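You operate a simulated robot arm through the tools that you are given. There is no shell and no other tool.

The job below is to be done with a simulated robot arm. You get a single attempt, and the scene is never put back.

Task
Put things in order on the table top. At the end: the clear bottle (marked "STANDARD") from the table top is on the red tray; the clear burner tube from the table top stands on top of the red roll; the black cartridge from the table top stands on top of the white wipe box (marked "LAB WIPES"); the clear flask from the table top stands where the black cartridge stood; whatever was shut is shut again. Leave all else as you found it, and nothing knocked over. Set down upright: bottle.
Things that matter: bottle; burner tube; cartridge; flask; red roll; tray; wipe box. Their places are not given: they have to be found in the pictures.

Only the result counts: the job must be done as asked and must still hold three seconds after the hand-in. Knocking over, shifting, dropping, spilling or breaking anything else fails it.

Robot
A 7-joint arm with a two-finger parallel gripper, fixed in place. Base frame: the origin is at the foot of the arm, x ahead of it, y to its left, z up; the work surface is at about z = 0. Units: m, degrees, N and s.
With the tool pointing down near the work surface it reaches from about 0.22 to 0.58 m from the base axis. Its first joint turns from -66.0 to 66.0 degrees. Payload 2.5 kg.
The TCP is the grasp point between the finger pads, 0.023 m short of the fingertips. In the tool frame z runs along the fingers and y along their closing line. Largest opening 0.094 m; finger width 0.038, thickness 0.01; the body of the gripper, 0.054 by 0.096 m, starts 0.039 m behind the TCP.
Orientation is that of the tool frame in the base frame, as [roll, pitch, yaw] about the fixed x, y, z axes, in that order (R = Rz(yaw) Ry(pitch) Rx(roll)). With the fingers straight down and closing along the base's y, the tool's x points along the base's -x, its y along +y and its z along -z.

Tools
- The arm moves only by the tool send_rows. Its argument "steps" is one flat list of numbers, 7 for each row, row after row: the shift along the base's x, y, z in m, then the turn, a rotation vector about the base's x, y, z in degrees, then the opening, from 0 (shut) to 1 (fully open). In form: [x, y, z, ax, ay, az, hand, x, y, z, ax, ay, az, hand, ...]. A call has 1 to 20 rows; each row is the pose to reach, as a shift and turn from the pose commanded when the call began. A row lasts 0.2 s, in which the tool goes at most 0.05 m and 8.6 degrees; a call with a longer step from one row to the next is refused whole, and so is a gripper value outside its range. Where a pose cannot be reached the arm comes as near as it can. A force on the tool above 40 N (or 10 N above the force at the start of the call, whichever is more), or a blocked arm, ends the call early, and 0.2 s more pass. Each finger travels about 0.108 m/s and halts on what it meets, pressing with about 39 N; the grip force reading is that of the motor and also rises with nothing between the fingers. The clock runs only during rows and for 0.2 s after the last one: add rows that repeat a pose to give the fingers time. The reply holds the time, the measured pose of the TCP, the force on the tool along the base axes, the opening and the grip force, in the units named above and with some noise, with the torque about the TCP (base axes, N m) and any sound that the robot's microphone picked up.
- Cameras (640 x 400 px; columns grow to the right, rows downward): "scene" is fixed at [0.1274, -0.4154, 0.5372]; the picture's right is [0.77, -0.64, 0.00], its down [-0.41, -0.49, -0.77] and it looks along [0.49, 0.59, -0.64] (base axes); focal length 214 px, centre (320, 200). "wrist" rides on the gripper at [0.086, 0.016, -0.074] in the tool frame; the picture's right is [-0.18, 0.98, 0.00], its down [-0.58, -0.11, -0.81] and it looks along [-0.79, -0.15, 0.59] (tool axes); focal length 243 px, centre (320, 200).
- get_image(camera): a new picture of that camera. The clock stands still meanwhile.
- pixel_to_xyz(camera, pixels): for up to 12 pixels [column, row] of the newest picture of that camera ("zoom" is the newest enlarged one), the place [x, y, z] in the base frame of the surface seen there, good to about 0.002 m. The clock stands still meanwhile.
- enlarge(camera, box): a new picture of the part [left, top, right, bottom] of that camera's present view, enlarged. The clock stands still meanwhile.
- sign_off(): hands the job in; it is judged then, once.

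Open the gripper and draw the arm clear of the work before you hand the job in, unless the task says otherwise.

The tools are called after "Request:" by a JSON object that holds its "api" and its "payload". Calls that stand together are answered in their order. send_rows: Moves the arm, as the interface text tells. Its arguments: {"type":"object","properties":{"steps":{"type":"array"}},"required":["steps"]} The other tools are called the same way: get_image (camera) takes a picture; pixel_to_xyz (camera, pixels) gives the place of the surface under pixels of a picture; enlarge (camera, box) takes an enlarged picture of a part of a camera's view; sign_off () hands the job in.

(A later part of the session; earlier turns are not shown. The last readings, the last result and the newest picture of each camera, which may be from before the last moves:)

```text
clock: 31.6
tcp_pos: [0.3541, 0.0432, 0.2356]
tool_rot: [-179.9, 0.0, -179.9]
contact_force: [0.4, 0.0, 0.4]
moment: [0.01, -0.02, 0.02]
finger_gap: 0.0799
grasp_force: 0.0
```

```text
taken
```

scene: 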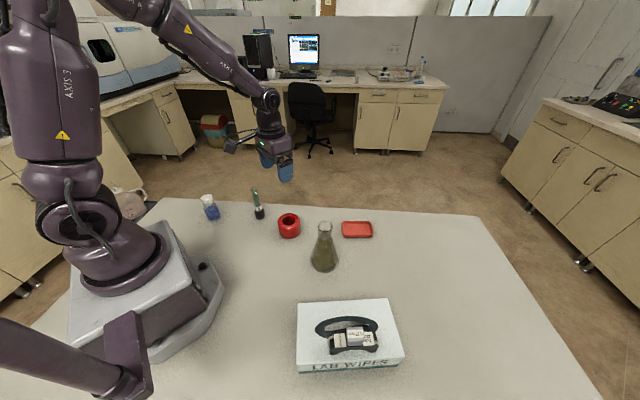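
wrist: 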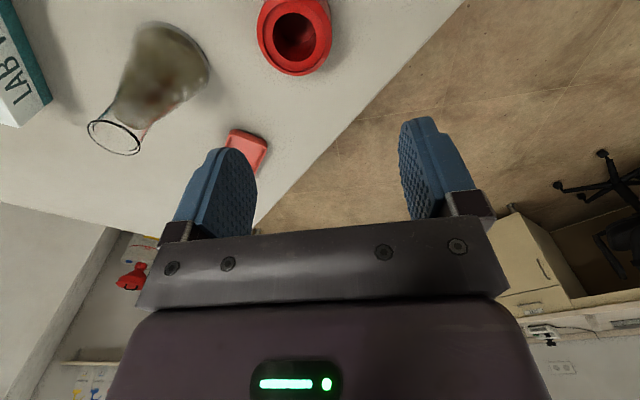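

Roll is at (294,35) in the wrist view; enlarging and measuring its rim and hole, plus the flask's rim.

Request:
{"api": "enlarge", "payload": {"camera": "wrist", "box": [240, 0, 350, 90]}}

Request:
{"api": "pixel_to_xyz", "payload": {"camera": "zoom", "pixels": [[110, 200], [150, 200], [185, 200], [215, 200], [440, 200], [470, 200], [500, 200], [320, 340], [320, 370], [320, 400], [320, 60], [320, 200]]}}

Request:
{"api": "pixel_to_xyz", "payload": {"camera": "zoom", "pixels": [[170, 120], [190, 290], [450, 270], [450, 100], [240, 340], [400, 320], [380, 380], [230, 360], [480, 120], [150, 270], [300, 30], [350, 20]]}}

Request:
{"api": "pixel_to_xyz", "payload": {"camera": "wrist", "pixels": [[88, 125], [140, 133], [118, 121], [110, 152], [100, 121], [132, 150], [207, 72], [140, 35], [190, 35]]}}

```text
4.44 times, centred on (295, 45) of wrist
```

zoom: 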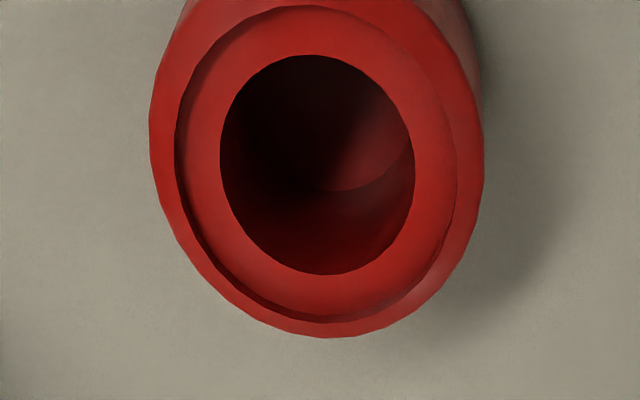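

```text
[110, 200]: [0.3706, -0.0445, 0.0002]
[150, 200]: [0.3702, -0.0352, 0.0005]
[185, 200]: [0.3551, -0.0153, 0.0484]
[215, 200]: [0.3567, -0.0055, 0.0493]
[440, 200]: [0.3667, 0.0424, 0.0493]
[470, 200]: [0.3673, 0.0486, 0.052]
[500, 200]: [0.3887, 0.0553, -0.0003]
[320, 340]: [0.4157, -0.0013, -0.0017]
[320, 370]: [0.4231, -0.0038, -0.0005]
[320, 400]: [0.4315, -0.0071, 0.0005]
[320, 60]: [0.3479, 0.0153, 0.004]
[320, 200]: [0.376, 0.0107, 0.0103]
```

```text
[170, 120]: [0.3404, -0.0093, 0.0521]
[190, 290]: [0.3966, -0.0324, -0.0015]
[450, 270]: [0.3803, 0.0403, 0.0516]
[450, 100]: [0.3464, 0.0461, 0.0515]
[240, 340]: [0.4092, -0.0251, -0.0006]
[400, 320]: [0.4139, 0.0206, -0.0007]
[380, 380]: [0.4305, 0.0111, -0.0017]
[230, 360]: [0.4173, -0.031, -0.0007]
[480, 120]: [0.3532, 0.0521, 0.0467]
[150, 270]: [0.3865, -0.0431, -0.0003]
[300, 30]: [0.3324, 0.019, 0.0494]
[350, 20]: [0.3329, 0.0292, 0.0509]
```

```text
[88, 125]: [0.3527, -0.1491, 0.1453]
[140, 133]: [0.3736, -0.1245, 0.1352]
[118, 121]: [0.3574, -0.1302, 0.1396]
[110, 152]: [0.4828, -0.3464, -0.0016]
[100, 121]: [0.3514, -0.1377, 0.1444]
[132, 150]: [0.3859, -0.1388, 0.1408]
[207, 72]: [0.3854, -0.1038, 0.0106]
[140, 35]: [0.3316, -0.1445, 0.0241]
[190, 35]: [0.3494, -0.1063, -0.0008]
```

Roll: outer ø≈0.072, raised lip z≈0.052, recessed ring z≈0.049, hole ø≈0.04 going down to the table. I now need the tube's base size, so I move above the tube.

Request:
{"api": "send_rows", "payload": {"steps": [-0.02, 0.046, 0, 0, 0, 0, 0.85, -0.042, 0.092, 0, 0, 0, 0, 0.85, -0.042, 0.092, 0, 0, 0, 0, 0.85]}}

Request:
{"api": "get_image", "payload": {"camera": "wrist"}}

Request:
{"api": "enlarge", "payload": {"camera": "wrist", "box": [240, 0, 368, 90]}}

```text
refused: row 1 steps farther than a row can; nothing moved
```

```text
taken
```

wrist: 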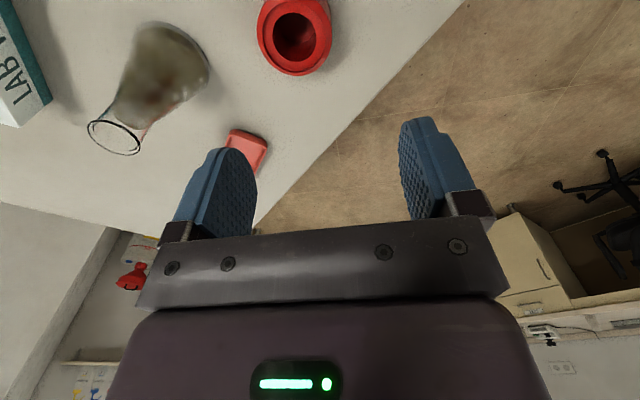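

```text
4.44 times, centred on (304, 45) of wrist
```

zoom: 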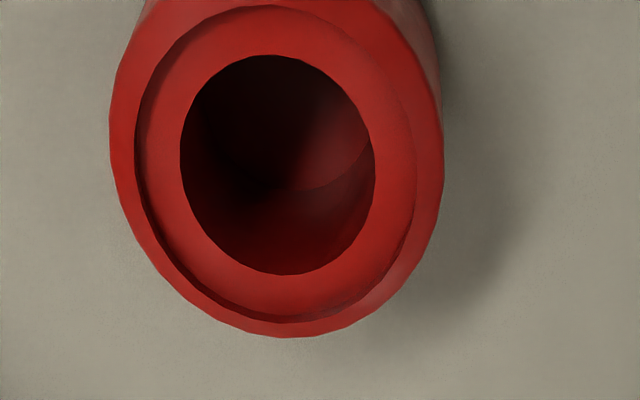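

The call was refused since a step was just over 0.05 m; I repeat with three shorter steps.

Request:
{"api": "send_rows", "payload": {"steps": [-0.014, 0.03, 0, 0, 0, 0, 0.85, -0.028, 0.06, 0, 0, 0, 0, 0.85, -0.042, 0.092, 0, 0, 0, 0, 0.85, -0.042, 0.092, 0, 0, 0, 0, 0.85]}}

Request:
{"api": "get_image", "payload": {"camera": "wrist"}}

Request:
{"api": "enlarge", "payload": {"camera": "wrist", "box": [240, 0, 368, 90]}}

Request:
{"api": "enlarge", "payload": {"camera": "scene", "box": [240, 180, 310, 245]}}

```text
clock: 32.6
tcp_pos: [0.3128, 0.1341, 0.2354]
tool_rot: [-180.0, 0.0, 180.0]
contact_force: [-0.4, -0.4, 0.7]
moment: [0.02, -0.01, 0.01]
finger_gap: 0.0799
grasp_force: 0.2
```

```text
taken
```

wrist: 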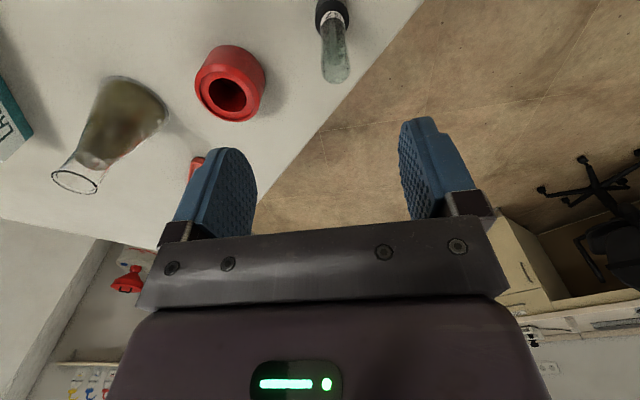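

```text
4.44 times, centred on (304, 45) of wrist
```

zoom: 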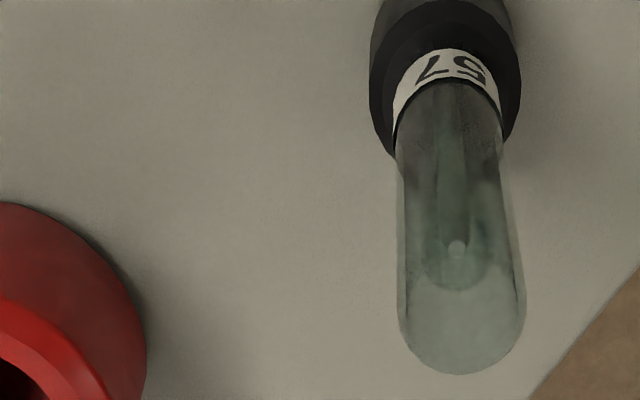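

```text
6.15 times, centred on (275, 212) of scene
```

zoom: 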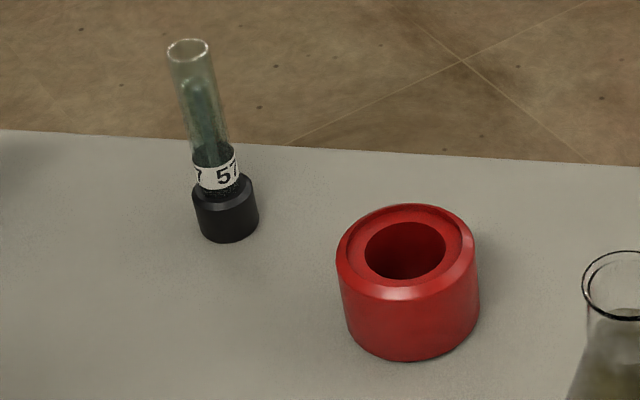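

The tube's black foot measures ≈0.037 and the roll's hole ≈0.042, so the foot may fall in at the centre; I will test by feel and otherwise stand it across the raised lip. First measure the tube's axis and heights.

Request:
{"api": "pixel_to_xyz", "payload": {"camera": "zoom", "pixels": [[190, 45], [172, 50], [208, 50], [190, 62], [205, 100], [210, 140], [215, 175], [228, 220], [198, 215], [255, 205], [228, 238], [200, 240]]}}

Request:
{"api": "pixel_to_xyz", "payload": {"camera": "wrist", "pixels": [[322, 60], [334, 60], [347, 60], [335, 80], [333, 40], [331, 20], [316, 15], [348, 15], [316, 28], [335, 50]]}}

Request:
{"api": "enlarge", "payload": {"camera": "wrist", "box": [180, 30, 280, 130]}}

Request:
{"api": "pixel_to_xyz", "payload": {"camera": "zoom", "pixels": [[105, 340], [150, 420], [260, 550], [400, 560], [500, 480], [520, 400], [460, 300], [380, 240], [250, 220], [140, 260], [320, 500], [430, 430]]}}

```text
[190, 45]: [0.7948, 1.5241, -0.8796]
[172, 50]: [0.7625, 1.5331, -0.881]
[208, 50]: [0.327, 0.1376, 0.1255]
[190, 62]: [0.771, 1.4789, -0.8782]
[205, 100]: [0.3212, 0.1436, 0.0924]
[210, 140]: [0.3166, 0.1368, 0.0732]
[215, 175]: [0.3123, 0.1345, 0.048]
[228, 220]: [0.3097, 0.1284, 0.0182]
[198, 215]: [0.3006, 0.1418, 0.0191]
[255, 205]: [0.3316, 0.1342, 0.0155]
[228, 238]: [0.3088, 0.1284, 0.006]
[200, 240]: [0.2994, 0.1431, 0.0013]
```

```text
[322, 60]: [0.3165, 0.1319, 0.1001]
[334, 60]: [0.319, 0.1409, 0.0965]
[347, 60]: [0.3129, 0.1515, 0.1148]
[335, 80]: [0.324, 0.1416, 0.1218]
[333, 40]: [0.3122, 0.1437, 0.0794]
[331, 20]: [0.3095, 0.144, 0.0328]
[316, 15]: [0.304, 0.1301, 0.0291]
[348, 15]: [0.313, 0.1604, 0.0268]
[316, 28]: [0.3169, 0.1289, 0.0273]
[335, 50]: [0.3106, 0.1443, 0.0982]
```

```text
4.00 times, centred on (230, 80) of wrist
```

zoom: 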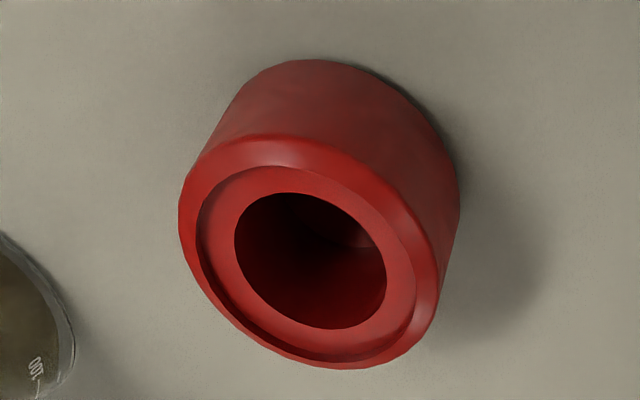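

```text
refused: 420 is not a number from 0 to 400
```

Tube axis ≈(0.318,0.146), glass ø≈0.025, top ≈0.125. Shifting over it and descending partly to verify the alignment.

Request:
{"api": "send_rows", "payload": {"steps": [0.0055, 0.012, 0, 0, 0, 0, 0.85, 0.0055, 0.012, -0.04, 0, 0, 0, 0.85, 0.0055, 0.012, -0.07, 0, 0, 0, 0.85, 0.0055, 0.012, -0.07, 0, 0, 0, 0.85]}}

Request:
{"api": "get_image", "payload": {"camera": "wrist"}}

Request:
{"api": "enlarge", "payload": {"camera": "scene", "box": [220, 160, 310, 245]}}

```text
clock: 33.6
tcp_pos: [0.3193, 0.1459, 0.165]
tool_rot: [179.9, -0.1, 180.0]
contact_force: [-1.6, 0.2, 0.4]
moment: [0.01, -0.01, -0.01]
finger_gap: 0.0802
grasp_force: 0.0
```

```text
taken
```

wrist: 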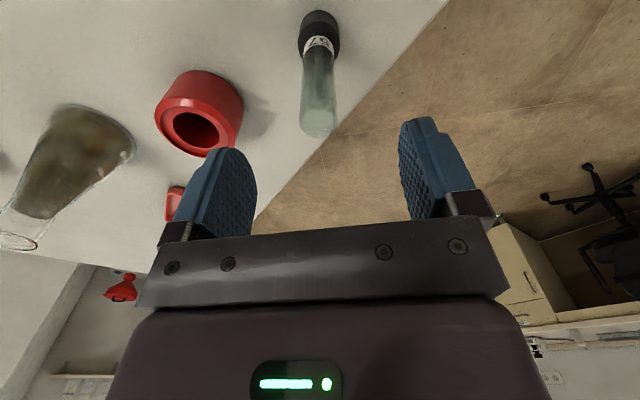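

```text
4.71 times, centred on (265, 202) of scene
```

zoom: 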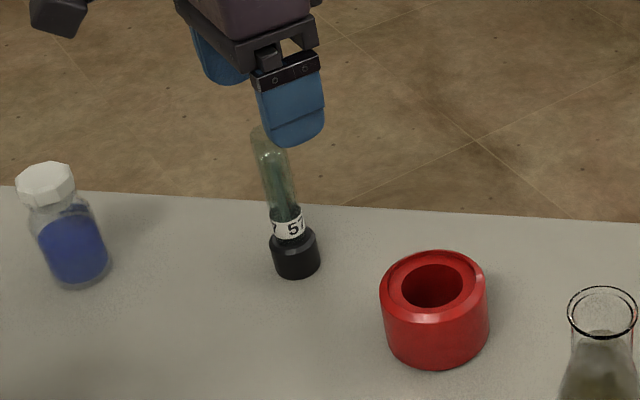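

Tube (≈318,90) lies on the hand's centre line. Descending to z≈0.075 and closing slowly.

Request:
{"api": "send_rows", "payload": {"steps": [0, -0.0005, -0.025, 0, 0, 0, 0.85, 0, -0.0005, -0.055, 0, 0, 0, 0.85, 0, -0.0005, -0.088, 0, 0, 0, 0.85, 0, -0.0005, -0.088, 0, 0, 0, 0.7, 0, -0.0005, -0.088, 0, 0, 0, 0.5, 0, -0.0005, -0.088, 0, 0, 0, 0.4, 0, -0.0005, -0.088, 0, 0, 0, 0.34, 0, -0.0005, -0.088, 0, 0, 0, 0.3, 0, -0.0005, -0.088, 0, 0, 0, 0.26, 0, -0.0005, -0.088, 0, 0, 0, 0.22, 0, -0.0005, -0.088, 0, 0, 0, 0.1, 0, -0.0005, -0.088, 0, 0, 0, 0, 0, -0.0005, -0.088, 0, 0, 0, 0]}}

Request:
{"api": "get_image", "payload": {"camera": "wrist"}}

Request:
{"api": "enlarge", "payload": {"camera": "scene", "box": [220, 160, 310, 245]}}

```text
clock: 34.4
tcp_pos: [0.3254, 0.1469, 0.0866]
tool_rot: [179.6, 0.9, -180.0]
contact_force: [-3.1, -1.5, 26.1]
moment: [0.02, 0.23, 0.02]
finger_gap: 0.0661
grasp_force: 0.1
stopped in row 4: the force on the tool passed its limit at 92 N (the readings are from after the stop); the commanded pose is now the measured one
```

```text
taken
```

wrist: 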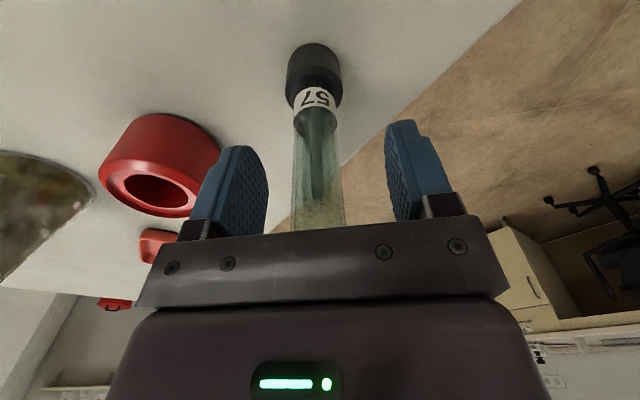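

```text
4.71 times, centred on (265, 202) of scene
```

zoom: 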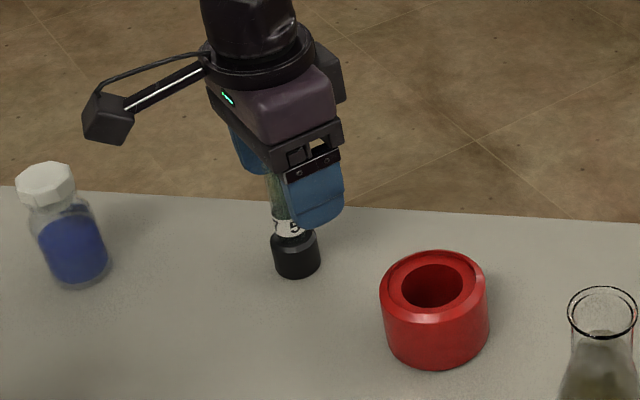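

The palm touched the tube's top (its top is at ≈0.126, 39 mm above TCP 0.0866); the tube still stands. Backing up to relieve it, then checking.

Request:
{"api": "send_rows", "payload": {"steps": [0, 0, 0.006, 0, 0, 0, 0.75, 0, 0, 0.014, 0, 0, 0, 0.8, 0, 0, 0.014, 0, 0, 0, 0.8]}}

Request:
{"api": "get_image", "payload": {"camera": "wrist"}}

Request:
{"api": "enlarge", "payload": {"camera": "scene", "box": [220, 160, 310, 245]}}

```text
clock: 35.2
tcp_pos: [0.3238, 0.1456, 0.0996]
tool_rot: [179.7, 0.7, -179.9]
contact_force: [0.1, 0.2, -0.6]
moment: [0.01, 0.0, -0.01]
finger_gap: 0.0752
grasp_force: 0.0
```

```text
taken
```

wrist: 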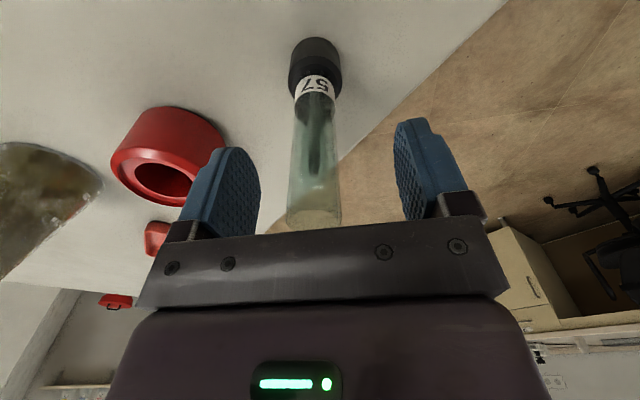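

```text
4.71 times, centred on (265, 202) of scene
```

zoom: 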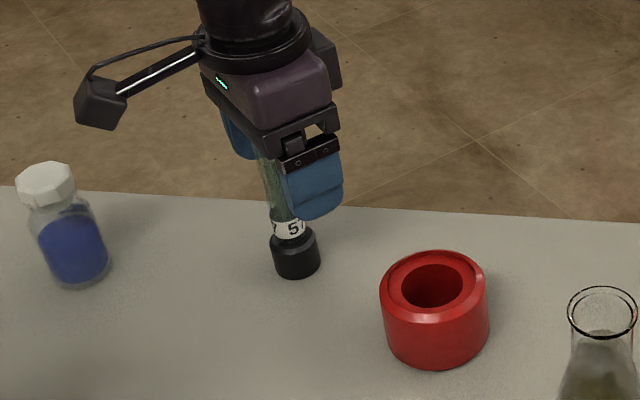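

The tube stands unharmed and unmoved, force is zero. I straighten the tool, centre it at (0.320,0.146), z≈0.097 and close slowly on the glass.

Request:
{"api": "send_rows", "payload": {"steps": [-0.004, 0, 0, -0.3, 0.7, 0, 0.8, -0.004, 0, -0.002, -0.3, 0.7, 0, 0.7, -0.004, 0, -0.002, -0.3, 0.7, 0, 0.5, -0.004, 0, -0.002, -0.3, 0.7, 0, 0.4, -0.004, 0, -0.002, -0.3, 0.7, 0, 0.34, -0.004, 0, -0.002, -0.3, 0.7, 0, 0.3, -0.004, 0, -0.002, -0.3, 0.7, 0, 0.26, -0.004, 0, -0.002, -0.3, 0.7, 0, 0.22, -0.004, 0, -0.002, -0.3, 0.7, 0, 0.1, -0.004, 0, -0.002, -0.3, 0.7, 0, 0, -0.004, 0, -0.002, -0.3, 0.7, 0, 0]}}

Request:
{"api": "get_image", "payload": {"camera": "wrist"}}

Request:
{"api": "enlarge", "payload": {"camera": "scene", "box": [220, 160, 310, 245]}}

```text
clock: 37.6
tcp_pos: [0.3189, 0.1457, 0.0968]
tool_rot: [-179.9, 0.0, 180.0]
contact_force: [-0.7, 0.6, -0.3]
moment: [0.01, -0.01, -0.03]
finger_gap: 0.021
grasp_force: 24.8
```

```text
taken
```

wrist: 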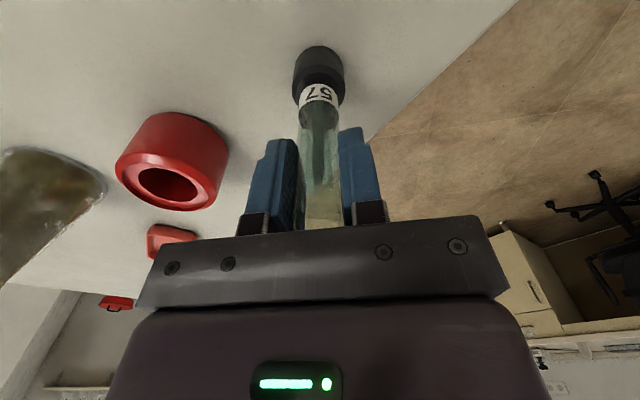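

```text
4.71 times, centred on (265, 202) of scene
```

zoom: 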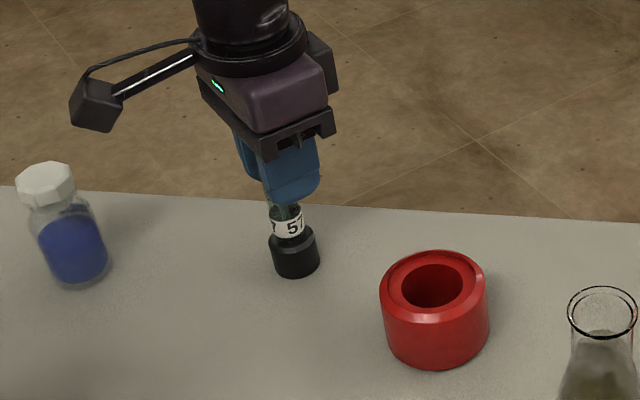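

Glass is gripped (gap 0.021, force rising). Holding a moment, then lifting 8 cm.

Request:
{"api": "send_rows", "payload": {"steps": [0, 0, 0, 0, 0, 0, 0, 0, 0, 0, 0, 0, 0, 0, 0, 0, 0.005, 0, 0, 0, 0, 0, 0, 0.02, 0, 0, 0, 0, 0, 0, 0.04, 0, 0, 0, 0, 0, 0, 0.06, 0, 0, 0, 0, 0, 0, 0.075, 0, 0, 0, 0, 0, 0, 0.08, 0, 0, 0, 0, 0, 0, 0.08, 0, 0, 0, 0]}}

Request:
{"api": "get_image", "payload": {"camera": "wrist"}}

Request:
{"api": "enlarge", "payload": {"camera": "scene", "box": [220, 160, 310, 245]}}

```text
clock: 39.6
tcp_pos: [0.32, 0.1456, 0.1765]
tool_rot: [-180.0, 0.0, 180.0]
contact_force: [0.4, 0.0, -1.3]
moment: [0.01, 0.0, 0.01]
finger_gap: 0.021
grasp_force: 24.8
```

```text
taken
```

wrist: 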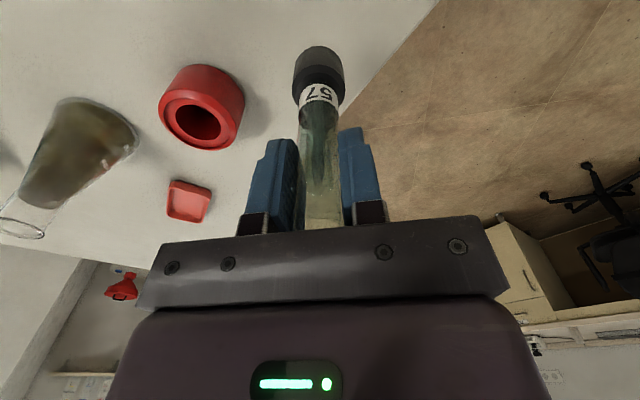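

```text
4.71 times, centred on (265, 202) of scene
```

zoom: 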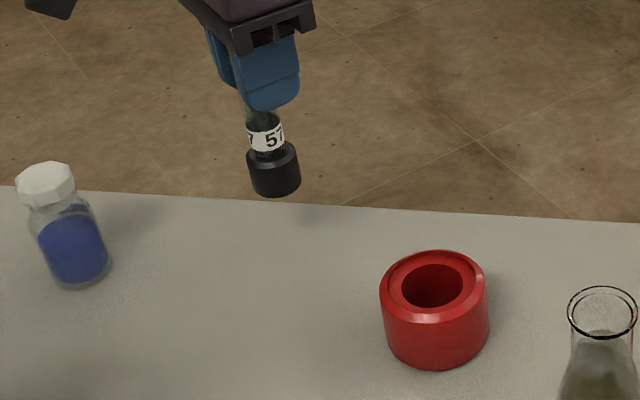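

Tube is in the air. I measure the foot's and the roll's surfaces to get their relative offset.

Request:
{"api": "pixel_to_xyz", "payload": {"camera": "zoom", "pixels": [[274, 182], [252, 175], [296, 175], [274, 165], [384, 300], [486, 300], [433, 330], [433, 252], [403, 290], [463, 290], [410, 262], [460, 262]]}}

Request:
{"api": "pixel_to_xyz", "payload": {"camera": "wrist", "pixels": [[297, 70], [342, 70], [319, 60], [319, 75], [162, 110], [240, 110], [200, 148], [200, 88], [180, 100], [220, 140], [170, 135], [230, 90]]}}

Request:
{"api": "enlarge", "payload": {"camera": "wrist", "box": [140, 50, 268, 150]}}

```text
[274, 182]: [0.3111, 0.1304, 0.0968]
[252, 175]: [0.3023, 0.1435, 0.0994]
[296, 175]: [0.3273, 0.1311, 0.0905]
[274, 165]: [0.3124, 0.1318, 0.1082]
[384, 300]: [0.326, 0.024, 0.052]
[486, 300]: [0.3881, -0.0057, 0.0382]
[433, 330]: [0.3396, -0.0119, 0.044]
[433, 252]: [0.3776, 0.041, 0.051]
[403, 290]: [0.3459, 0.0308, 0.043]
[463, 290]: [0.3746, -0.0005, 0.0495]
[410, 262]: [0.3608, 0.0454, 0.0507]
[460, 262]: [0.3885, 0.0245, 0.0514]
```

```text
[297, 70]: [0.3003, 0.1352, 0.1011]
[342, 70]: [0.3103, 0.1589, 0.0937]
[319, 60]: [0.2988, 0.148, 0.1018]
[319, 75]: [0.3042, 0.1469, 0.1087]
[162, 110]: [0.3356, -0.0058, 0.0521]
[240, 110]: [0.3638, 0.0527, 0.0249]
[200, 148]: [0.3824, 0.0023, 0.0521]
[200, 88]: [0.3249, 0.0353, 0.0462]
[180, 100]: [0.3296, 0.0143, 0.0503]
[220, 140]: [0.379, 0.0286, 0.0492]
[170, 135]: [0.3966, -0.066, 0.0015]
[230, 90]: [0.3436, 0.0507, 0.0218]
```

```text
4.00 times, centred on (204, 100) of wrist
```

zoom: 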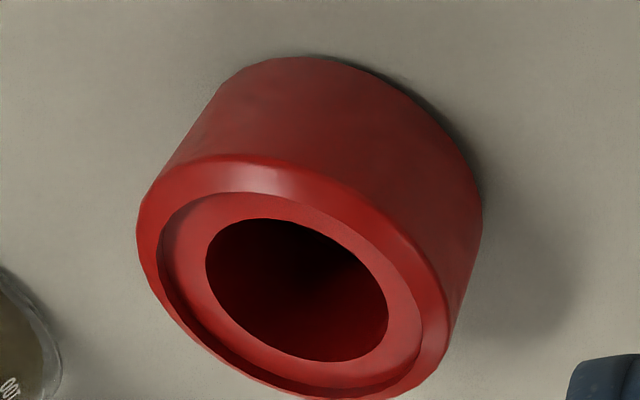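

Foot centre is ≈(-0.0025,0) from the TCP; roll centre ≈(0.357,0.0175). Carrying the tube over the roll's centre.

Request:
{"api": "send_rows", "payload": {"steps": [0.004, -0.012, 0, 0, 0, 0, 0, 0.012, -0.038, 0, 0, 0, 0, 0, 0.02, -0.064, 0, 0, 0, 0, 0, 0.028, -0.09, 0, 0, 0, 0, 0, 0.036, -0.116, 0, 0, 0, 0, 0, 0.04, -0.128, 0, 0, 0, 0, 0, 0.04, -0.128, 0, 0, 0, 0, 0, 0.04, -0.128, -0.015, 0, 0, 0, 0, 0.04, -0.128, -0.015, 0, 0, 0, 0]}}

Request:
{"api": "get_image", "payload": {"camera": "wrist"}}

Request:
{"api": "enlarge", "payload": {"camera": "wrist", "box": [270, 20, 370, 110]}}

Request:
{"api": "enlarge", "payload": {"camera": "scene", "box": [250, 180, 330, 245]}}

```text
clock: 41.6
tcp_pos: [0.3595, 0.0179, 0.1644]
tool_rot: [-180.0, -0.1, 180.0]
contact_force: [0.3, -0.7, -0.9]
moment: [0.02, -0.03, -0.03]
finger_gap: 0.0212
grasp_force: 25.0
```

```text
taken
```

wrist: 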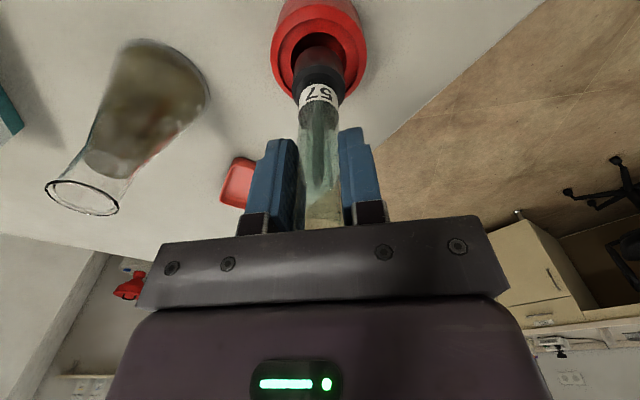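

```text
4.44 times, centred on (320, 65) of wrist
```

zoom: 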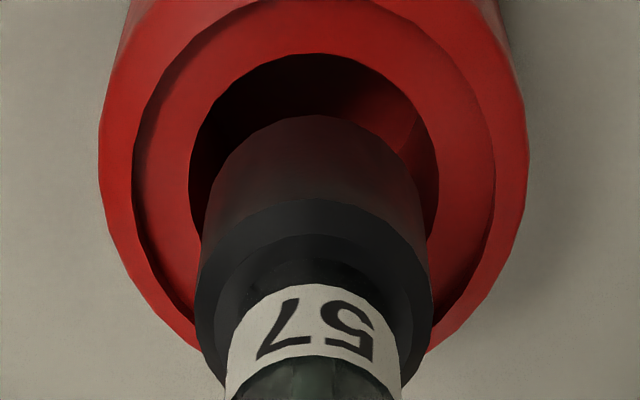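

```text
6.15 times, centred on (290, 212) of scene
```

zoom: 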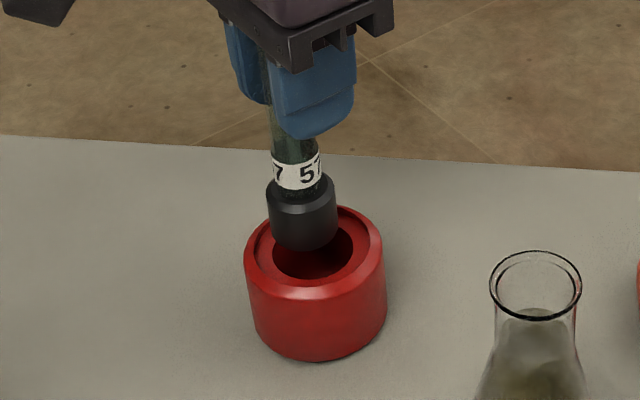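

The foot is over the hole; foot ≈0.035 vs hole ≈0.042. Lowering slowly to feel whether the roll's middle carries it.

Request:
{"api": "send_rows", "payload": {"steps": [0, 0, -0.006, 0, 0, 0, 0, 0, 0, -0.012, 0, 0, 0, 0, 0, 0, -0.012, 0, 0, 0, 0]}}

Request:
{"api": "send_rows", "payload": {"steps": [0, 0, -0.0015, 0, 0, 0, 0, 0, 0, -0.003, 0, 0, 0, 0, 0, 0, -0.003, 0, 0, 0, 0]}}

Request:
{"api": "send_rows", "payload": {"steps": [0, 0, -0.001, 0, 0, 0, 0, 0, 0, -0.002, 0, 0, 0, 0, 0, 0, -0.002, 0, 0, 0, 0]}}

```text
clock: 42.4
tcp_pos: [0.361, 0.0184, 0.1513]
tool_rot: [179.9, 0.0, 179.9]
contact_force: [-3.4, 0.4, 14.4]
moment: [0.0, 0.5, 0.04]
finger_gap: 0.0209
grasp_force: 25.0
```

```text
clock: 43.2
tcp_pos: [0.361, 0.019, 0.1481]
tool_rot: [180.0, 0.2, 179.9]
contact_force: [2.7, -0.6, 16.1]
moment: [-0.06, -0.25, 0.01]
finger_gap: 0.0211
grasp_force: 25.3
```

```text
clock: 44.0
tcp_pos: [0.3598, 0.0175, 0.1455]
tool_rot: [-180.0, 0.0, 180.0]
contact_force: [1.6, 0.6, 17.4]
moment: [0.1, 0.1, -0.03]
finger_gap: 0.0213
grasp_force: 25.0
```

Contact came at foot height ≈0.054 (14 N) and afterwards the fingers slid along the tube, so something carries it. I look at how it sits.

Request:
{"api": "get_image", "payload": {"camera": "wrist"}}

Request:
{"api": "enlarge", "payload": {"camera": "wrist", "box": [270, 20, 370, 110]}}

Request:
{"api": "enlarge", "payload": {"camera": "scene", "box": [250, 180, 330, 245]}}

Request:
{"api": "pixel_to_xyz", "payload": {"camera": "zoom", "pixels": [[303, 200], [303, 240], [305, 250], [305, 262], [270, 240], [335, 240], [300, 180]]}}

```text
taken
```

wrist: 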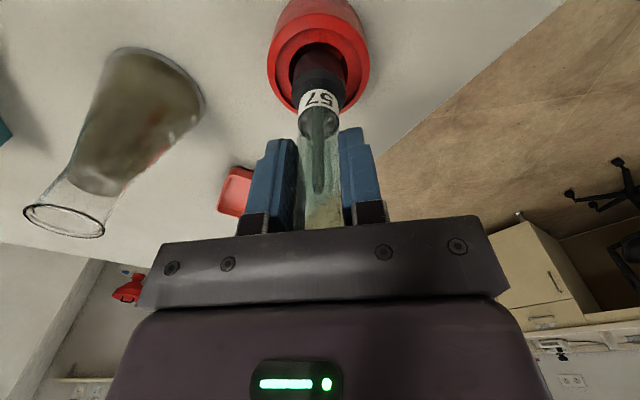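

```text
4.44 times, centred on (320, 65) of wrist
```

zoom: 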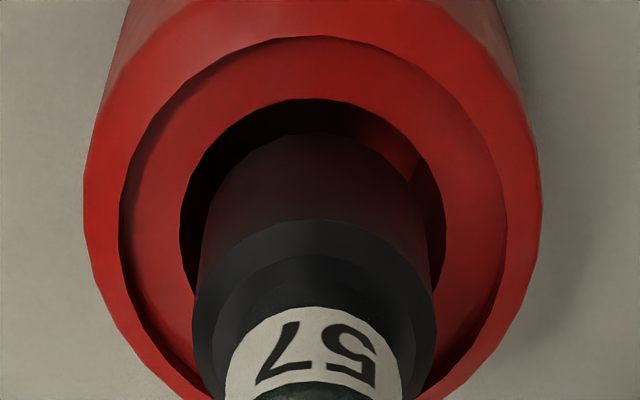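

```text
6.15 times, centred on (290, 212) of scene
```

zoom: 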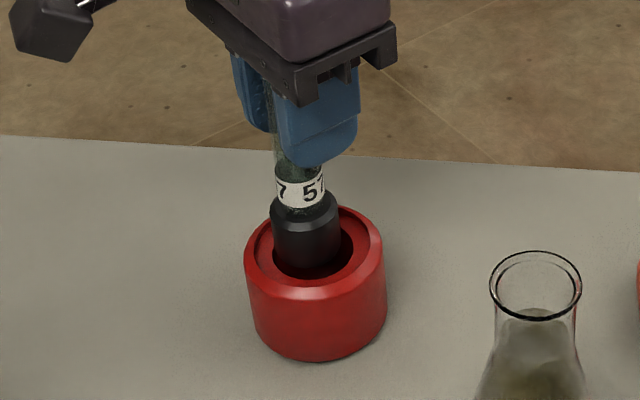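

```text
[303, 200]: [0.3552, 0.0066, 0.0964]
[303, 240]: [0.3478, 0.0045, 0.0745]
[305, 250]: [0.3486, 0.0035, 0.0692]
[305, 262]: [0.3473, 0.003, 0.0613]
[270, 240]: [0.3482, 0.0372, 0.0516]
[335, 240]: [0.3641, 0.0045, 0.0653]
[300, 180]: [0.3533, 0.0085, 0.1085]
```

The foot sits centred at z≈0.054 with gaps all round the visible hole, little moment: the roll's top carries it as a flat surface. I unload slightly and open just a few millimetres, then check.

Request:
{"api": "send_rows", "payload": {"steps": [0, 0, 0.0008, 0, 0, 0, 0, 0, 0, 0.0008, 0, 0, 0, 0.2, 0, 0, 0.0008, 0, 0, 0, 0.23, 0, 0, 0.0008, 0, 0, 0, 0.25, 0, 0, 0.0008, 0, 0, 0, 0.27, 0, 0, 0.0008, 0, 0, 0, 0.29, 0, 0, 0.0008, 0, 0, 0, 0.29]}}

Request:
{"api": "enlarge", "payload": {"camera": "wrist", "box": [220, 0, 420, 240]}}

Request:
{"api": "enlarge", "payload": {"camera": "scene", "box": [250, 180, 330, 245]}}

```text
clock: 45.6
tcp_pos: [0.3605, 0.0189, 0.1476]
tool_rot: [-179.9, 0.0, 180.0]
contact_force: [-0.6, 0.1, 0.0]
moment: [0.03, -0.01, 0.0]
finger_gap: 0.0275
grasp_force: 0.1
```

```text
1.67 times, centred on (320, 120) of wrist
```

zoom: 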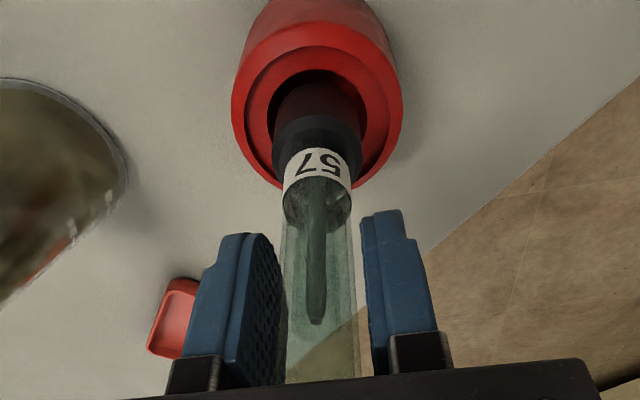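

```text
6.15 times, centred on (290, 212) of scene
```

zoom: 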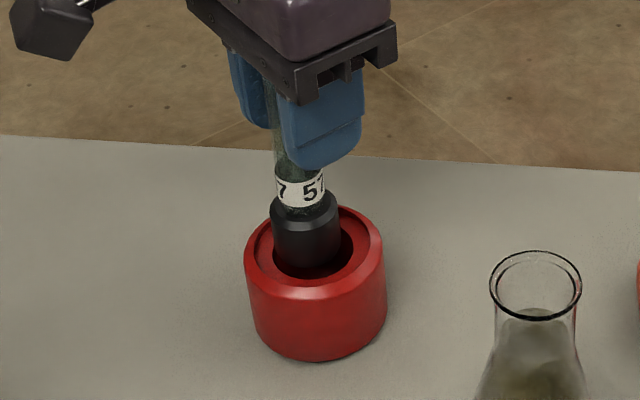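

The tube stands free and upright on the roll. Opening more and rising straight up.

Request:
{"api": "send_rows", "payload": {"steps": [0, 0, 0, 0, 0, 0, 0.4, 0, 0, 0, 0, 0, 0, 0.6, 0, 0, 0, 0, 0, 0, 0.75, 0, 0, 0.02, 0, 0, 0, 0.8, 0, 0, 0.05, 0, 0, 0, 0.8, 0, 0, 0.085, 0, 0, 0, 0.8, 0, 0, 0.11, 0, 0, 0, 0.8, 0, 0, 0.11, 0, 0, 0, 0.8]}}

Request:
{"api": "get_image", "payload": {"camera": "scene"}}

Request:
{"api": "get_image", "payload": {"camera": "wrist"}}

```text
clock: 47.4
tcp_pos: [0.36, 0.0206, 0.256]
tool_rot: [180.0, -0.1, 180.0]
contact_force: [0.3, 0.2, -0.3]
moment: [0.03, -0.02, -0.02]
finger_gap: 0.0753
grasp_force: 0.1
```

```text
taken
```

scene: 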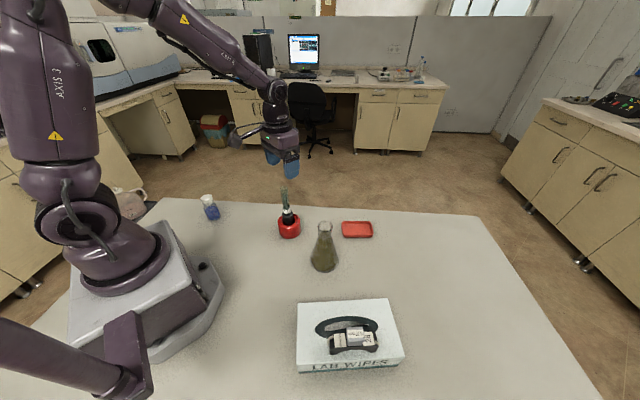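

```text
taken
```

wrist: 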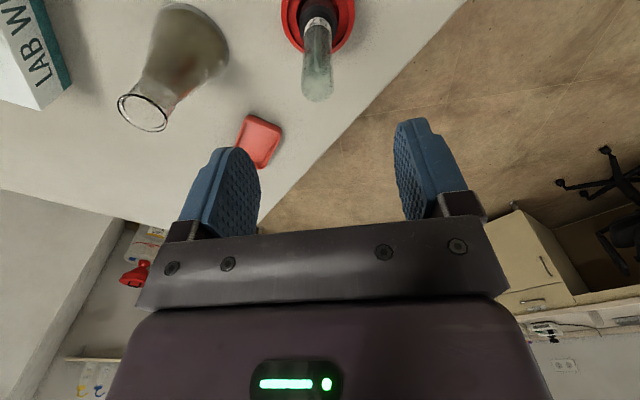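

The tube stands on the roll. Next the bottle at about (0.185,0.228): I move over near it, turning the hand by 48° to look at it.

Request:
{"api": "send_rows", "payload": {"steps": [-0.025, 0.028, 0, 0, 0, 8, 0.9, -0.05, 0.058, 0, 0, 0, 16, 1, -0.075, 0.088, 0, 0, 0, 24, 1, -0.1, 0.118, 0, 0, 0, 32, 1, -0.125, 0.148, 0, 0, 0, 40, 1, -0.15, 0.178, -0.02, 0, 0, 48, 1, -0.165, 0.2, -0.04, 0, 0, 50, 1, -0.165, 0.2, -0.04, 0, 0, 50, 1]}}

Request:
{"api": "get_image", "payload": {"camera": "wrist"}}

Request:
{"api": "get_image", "payload": {"camera": "scene"}}

```text
clock: 49.2
tcp_pos: [0.1954, 0.2164, 0.2159]
tool_rot: [-180.0, 0.0, -129.9]
contact_force: [0.1, -0.1, -0.2]
moment: [-0.04, 0.0, -0.01]
finger_gap: 0.0937
grasp_force: 0.1
```

```text
taken
```

wrist: 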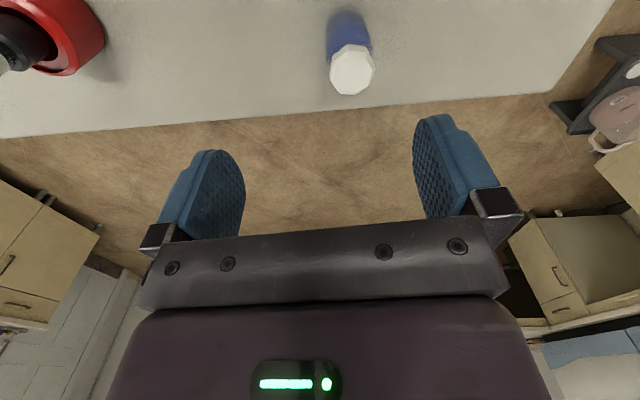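

```text
taken
```

scene: 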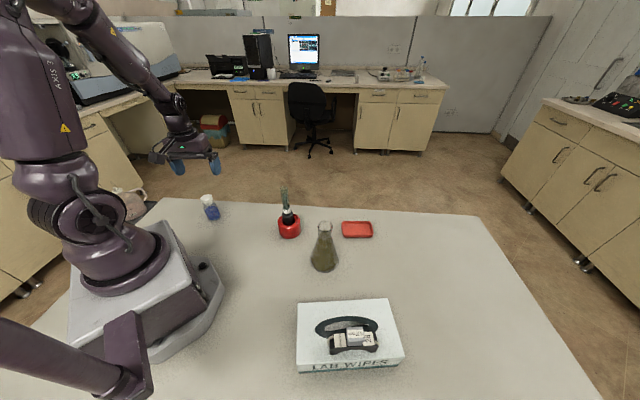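

Bottle cap is at (352,70) in the wrist view; measuring cap and body, and also the tray from the scene camera.

Request:
{"api": "enlarge", "payload": {"camera": "wrist", "box": [310, 0, 400, 105]}}

Request:
{"api": "pixel_to_xyz", "payload": {"camera": "wrist", "pixels": [[333, 72], [371, 72], [352, 52], [352, 90], [352, 70], [328, 25], [368, 25], [347, 12], [348, 30], [330, 40], [369, 38]]}}

Request:
{"api": "enlarge", "payload": {"camera": "scene", "box": [330, 210, 384, 246]}}

Request:
{"api": "pixel_to_xyz", "payload": {"camera": "zoom", "pixels": [[170, 140], [460, 130], [490, 280], [155, 300], [170, 170], [450, 170], [470, 255], [180, 265], [310, 160], [320, 270], [320, 220], [320, 300]]}}

```text
3.81 times, centred on (355, 52) of wrist
```

zoom: 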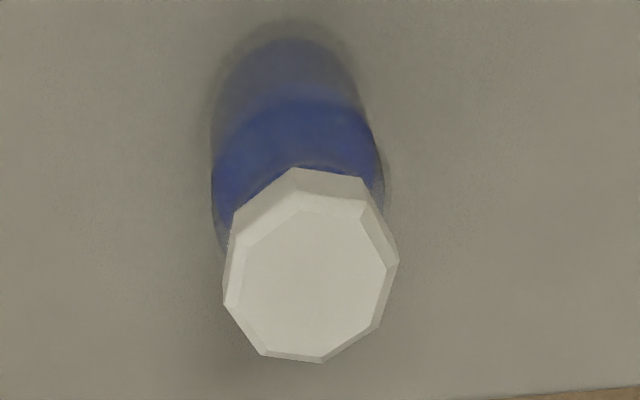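

```text
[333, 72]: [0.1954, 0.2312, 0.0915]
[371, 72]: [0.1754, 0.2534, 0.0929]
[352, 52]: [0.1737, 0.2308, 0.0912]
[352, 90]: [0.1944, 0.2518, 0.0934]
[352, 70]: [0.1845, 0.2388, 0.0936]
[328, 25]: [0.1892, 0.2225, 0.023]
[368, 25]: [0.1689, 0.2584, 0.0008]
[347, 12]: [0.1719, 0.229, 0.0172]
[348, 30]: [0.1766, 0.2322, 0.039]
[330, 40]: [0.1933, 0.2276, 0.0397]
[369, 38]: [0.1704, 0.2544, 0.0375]
```

```text
11.11 times, centred on (357, 228) of scene
```

zoom: 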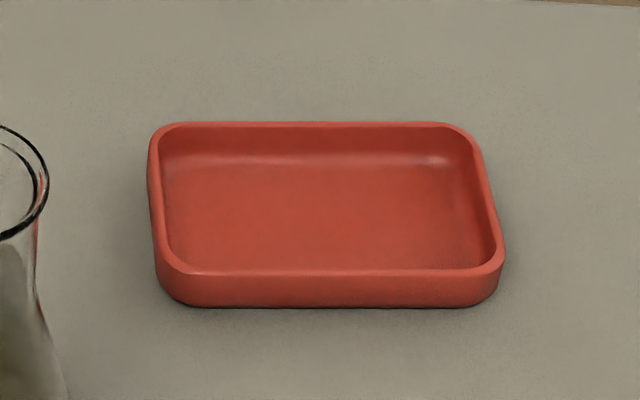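

```text
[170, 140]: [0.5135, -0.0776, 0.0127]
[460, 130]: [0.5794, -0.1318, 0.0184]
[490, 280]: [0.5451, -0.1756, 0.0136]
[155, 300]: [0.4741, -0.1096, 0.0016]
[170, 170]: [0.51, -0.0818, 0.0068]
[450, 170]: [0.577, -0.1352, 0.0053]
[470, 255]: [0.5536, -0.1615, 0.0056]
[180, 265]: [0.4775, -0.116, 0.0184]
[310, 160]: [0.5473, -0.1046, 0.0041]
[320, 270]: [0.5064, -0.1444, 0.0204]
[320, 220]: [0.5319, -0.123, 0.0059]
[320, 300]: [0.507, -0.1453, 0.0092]
```

Bottle axis ≈(0.184,0.242), ø≈0.044, cap top ≈0.094; tray floor z≈0.005, interior ≈0.087×0.052, centre ≈(0.529,-0.124). I centre the hand over the bottle and go halfway down.

Request:
{"api": "send_rows", "payload": {"steps": [-0.0114, 0.0256, 0, 0, 0, 0, 1, -0.0114, 0.0256, -0.03, 0, 0, 0, 1, -0.0114, 0.0256, -0.06, 0, 0, 0, 1, -0.0114, 0.0256, -0.06, 0, 0, 0, 1]}}

Request:
{"api": "get_image", "payload": {"camera": "wrist"}}

Request:
{"api": "enlarge", "payload": {"camera": "scene", "box": [150, 140, 270, 240]}}

```text
clock: 50.2
tcp_pos: [0.1847, 0.2416, 0.1567]
tool_rot: [180.0, 0.0, -130.0]
contact_force: [-0.9, 0.5, -0.1]
moment: [0.03, 0.02, -0.03]
finger_gap: 0.0938
grasp_force: 0.0
```

```text
taken
```

wrist: 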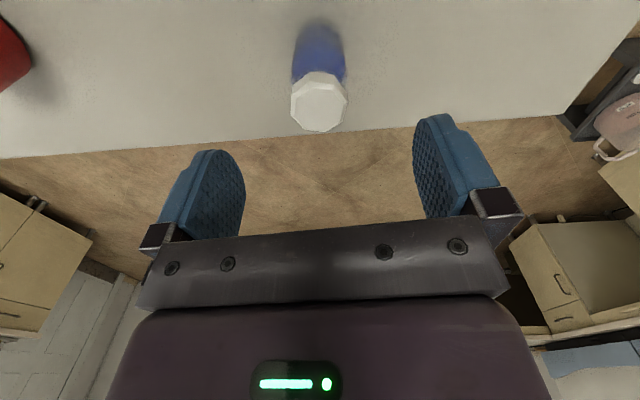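

```text
4.00 times, centred on (210, 190) of scene
```

zoom: 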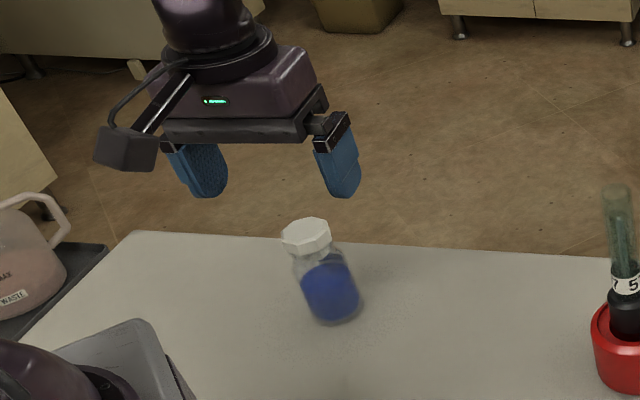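

Cap centre is at (319,101), within 2–3 mm of the expected point. Descending to z≈0.066 (palm 10 mm above the cap) and closing gently on the body.

Request:
{"api": "send_rows", "payload": {"steps": [-0.001, -0.001, -0.025, 0, 0, 0, 1, -0.001, -0.001, -0.055, 0, 0, 0, 1, -0.001, -0.001, -0.08, 0, 0, 0, 1, -0.001, -0.001, -0.091, 0, 0, 0, 1, -0.001, -0.001, -0.091, 0, 0, 0, 0.8, -0.001, -0.001, -0.091, 0, 0, 0, 0.65, -0.001, -0.001, -0.091, 0, 0, 0, 0.58, -0.001, -0.001, -0.091, 0, 0, 0, 0.54, -0.001, -0.001, -0.091, 0, 0, 0, 0.5, -0.001, -0.001, -0.091, 0, 0, 0, 0.47, -0.001, -0.001, -0.091, 0, 0, 0, 0.44, -0.001, -0.001, -0.091, 0, 0, 0, 0.41, -0.001, -0.001, -0.091, 0, 0, 0, 0.38, -0.001, -0.001, -0.091, 0, 0, 0, 0.2, -0.001, -0.001, -0.091, 0, 0, 0, 0, -0.001, -0.001, -0.091, 0, 0, 0, 0]}}

Request:
{"api": "get_image", "payload": {"camera": "wrist"}}

Request:
{"api": "enlarge", "payload": {"camera": "scene", "box": [150, 150, 270, 250]}}

```text
clock: 53.6
tcp_pos: [0.1833, 0.2425, 0.0665]
tool_rot: [180.0, 0.0, -130.0]
contact_force: [-1.7, 1.3, 0.5]
moment: [0.04, 0.06, -0.01]
finger_gap: 0.0422
grasp_force: 38.7
```

```text
taken
```

wrist: 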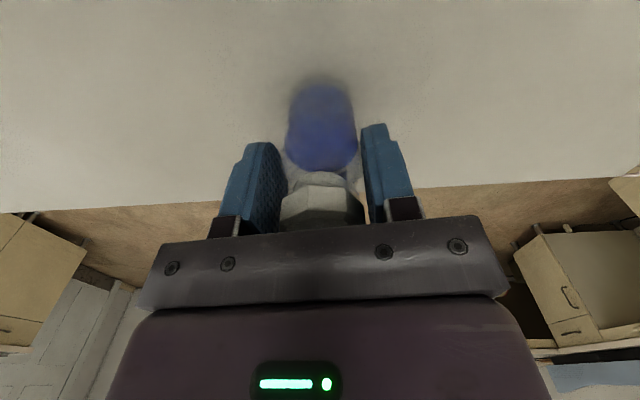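

```text
4.00 times, centred on (210, 200) of scene
```

zoom: 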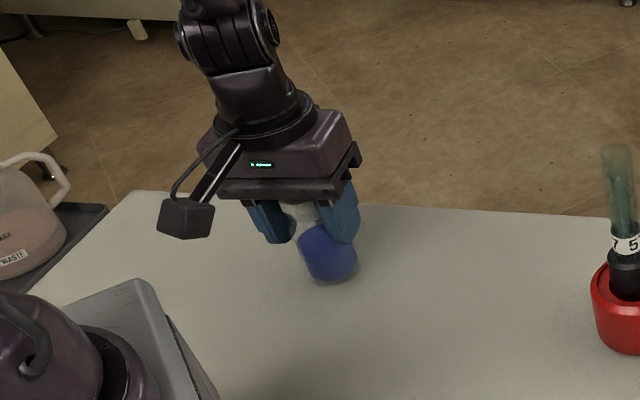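

Bottle gripped (gap 0.042, 39 N). Lifting 12 cm.

Request:
{"api": "send_rows", "payload": {"steps": [0, 0, 0.003, 0, 0, 0, 0, 0, 0, 0.012, 0, 0, 0, 0, 0, 0, 0.028, 0, 0, 0, 0, 0, 0, 0.048, 0, 0, 0, 0, 0, 0, 0.07, 0, 0, 0, 0, 0, 0, 0.092, 0, 0, 0, 0, 0, 0, 0.11, 0, 0, 0, 0, 0, 0, 0.12, 0, 0, 0, 0, 0, 0, 0.12, 0, 0, 0, 0]}}

Request:
{"api": "get_image", "payload": {"camera": "wrist"}}

Request:
{"api": "get_image", "payload": {"camera": "scene"}}

```text
clock: 55.6
tcp_pos: [0.1828, 0.243, 0.1861]
tool_rot: [180.0, 0.0, -130.0]
contact_force: [-0.6, 0.2, -1.1]
moment: [0.0, 0.0, 0.03]
finger_gap: 0.0422
grasp_force: 38.8
```

```text
taken
```

wrist: 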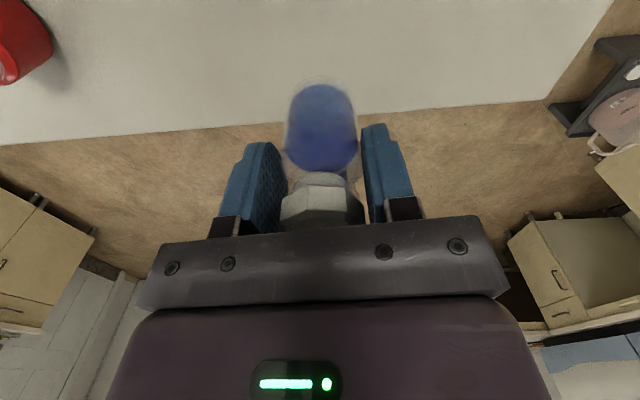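

```text
taken
```

scene: 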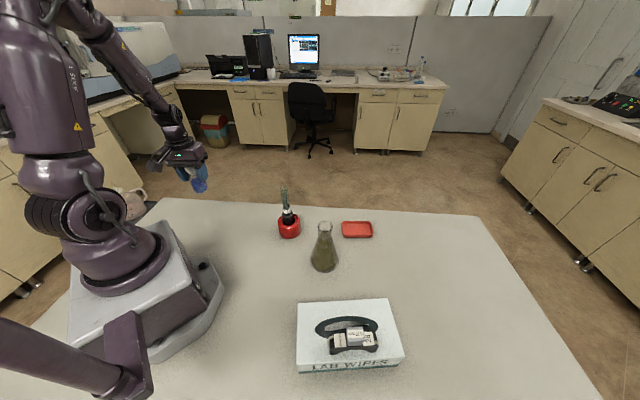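

Bottle is held upright. Carrying it around the outside of the tube via (0.42,0.18) to above the tray, turning the hand by -80° on the way.

Request:
{"api": "send_rows", "payload": {"steps": [0.012, -0.003, 0.01, 0, 0, -3, 0, 0.038, -0.01, 0.02, 0, 0, -8, 0, 0.07, -0.018, 0.03, 0, 0, -13, 0, 0.104, -0.027, 0.03, 0, 0, -18, 0, 0.138, -0.036, 0.03, 0, 0, -23, 0, 0.172, -0.045, 0.03, 0, 0, -28, 0, 0.205, -0.054, 0.03, 0, 0, -33, 0, 0.23, -0.068, 0.03, 0, 0, -38, 0, 0.247, -0.092, 0.03, 0, 0, -43, 0, 0.26, -0.124, 0.03, 0, 0, -48, 0, 0.272, -0.158, 0.03, 0, 0, -53, 0, 0.284, -0.192, 0.03, 0, 0, -58, 0, 0.296, -0.226, 0.03, 0, 0, -63, 0, 0.308, -0.26, 0.03, 0, 0, -68, 0, 0.32, -0.294, 0.03, 0, 0, -73, 0, 0.332, -0.326, 0.03, 0, 0, -78, 0, 0.342, -0.354, 0.03, 0, 0, -80, 0, 0.3466, -0.3672, 0.03, 0, 0, -80, 0, 0.3466, -0.3672, 0.03, 0, 0, -80, 0, 0.3466, -0.3672, 0.03, 0, 0, -80, 0]}}

Request:
{"api": "get_image", "payload": {"camera": "wrist"}}

Request:
{"api": "get_image", "payload": {"camera": "scene"}}

```text
clock: 59.8
tcp_pos: [0.5286, -0.1231, 0.2146]
tool_rot: [-180.0, 0.0, 150.0]
contact_force: [0.3, 0.4, -1.8]
moment: [0.0, 0.02, -0.01]
finger_gap: 0.0423
grasp_force: 38.8
```

```text
taken
```

wrist: 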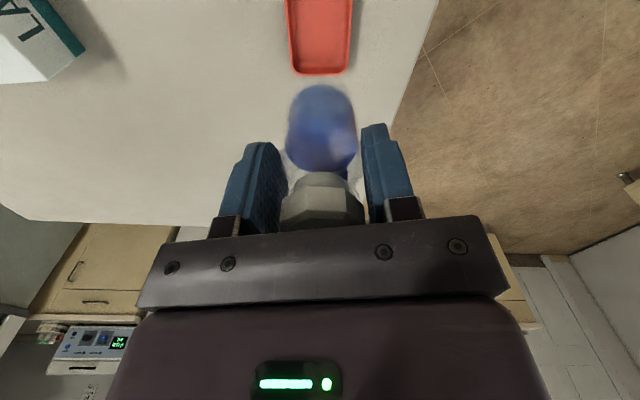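

```text
taken
```

scene: 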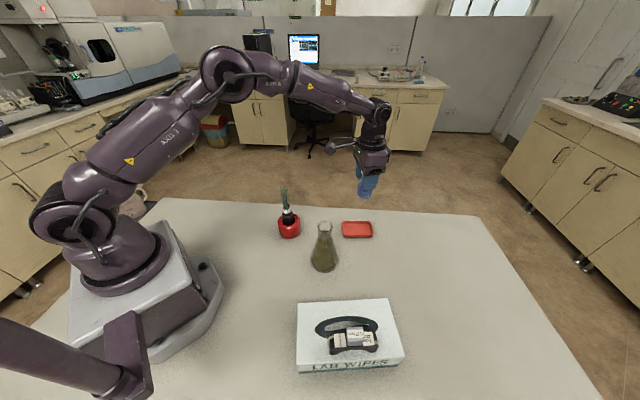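

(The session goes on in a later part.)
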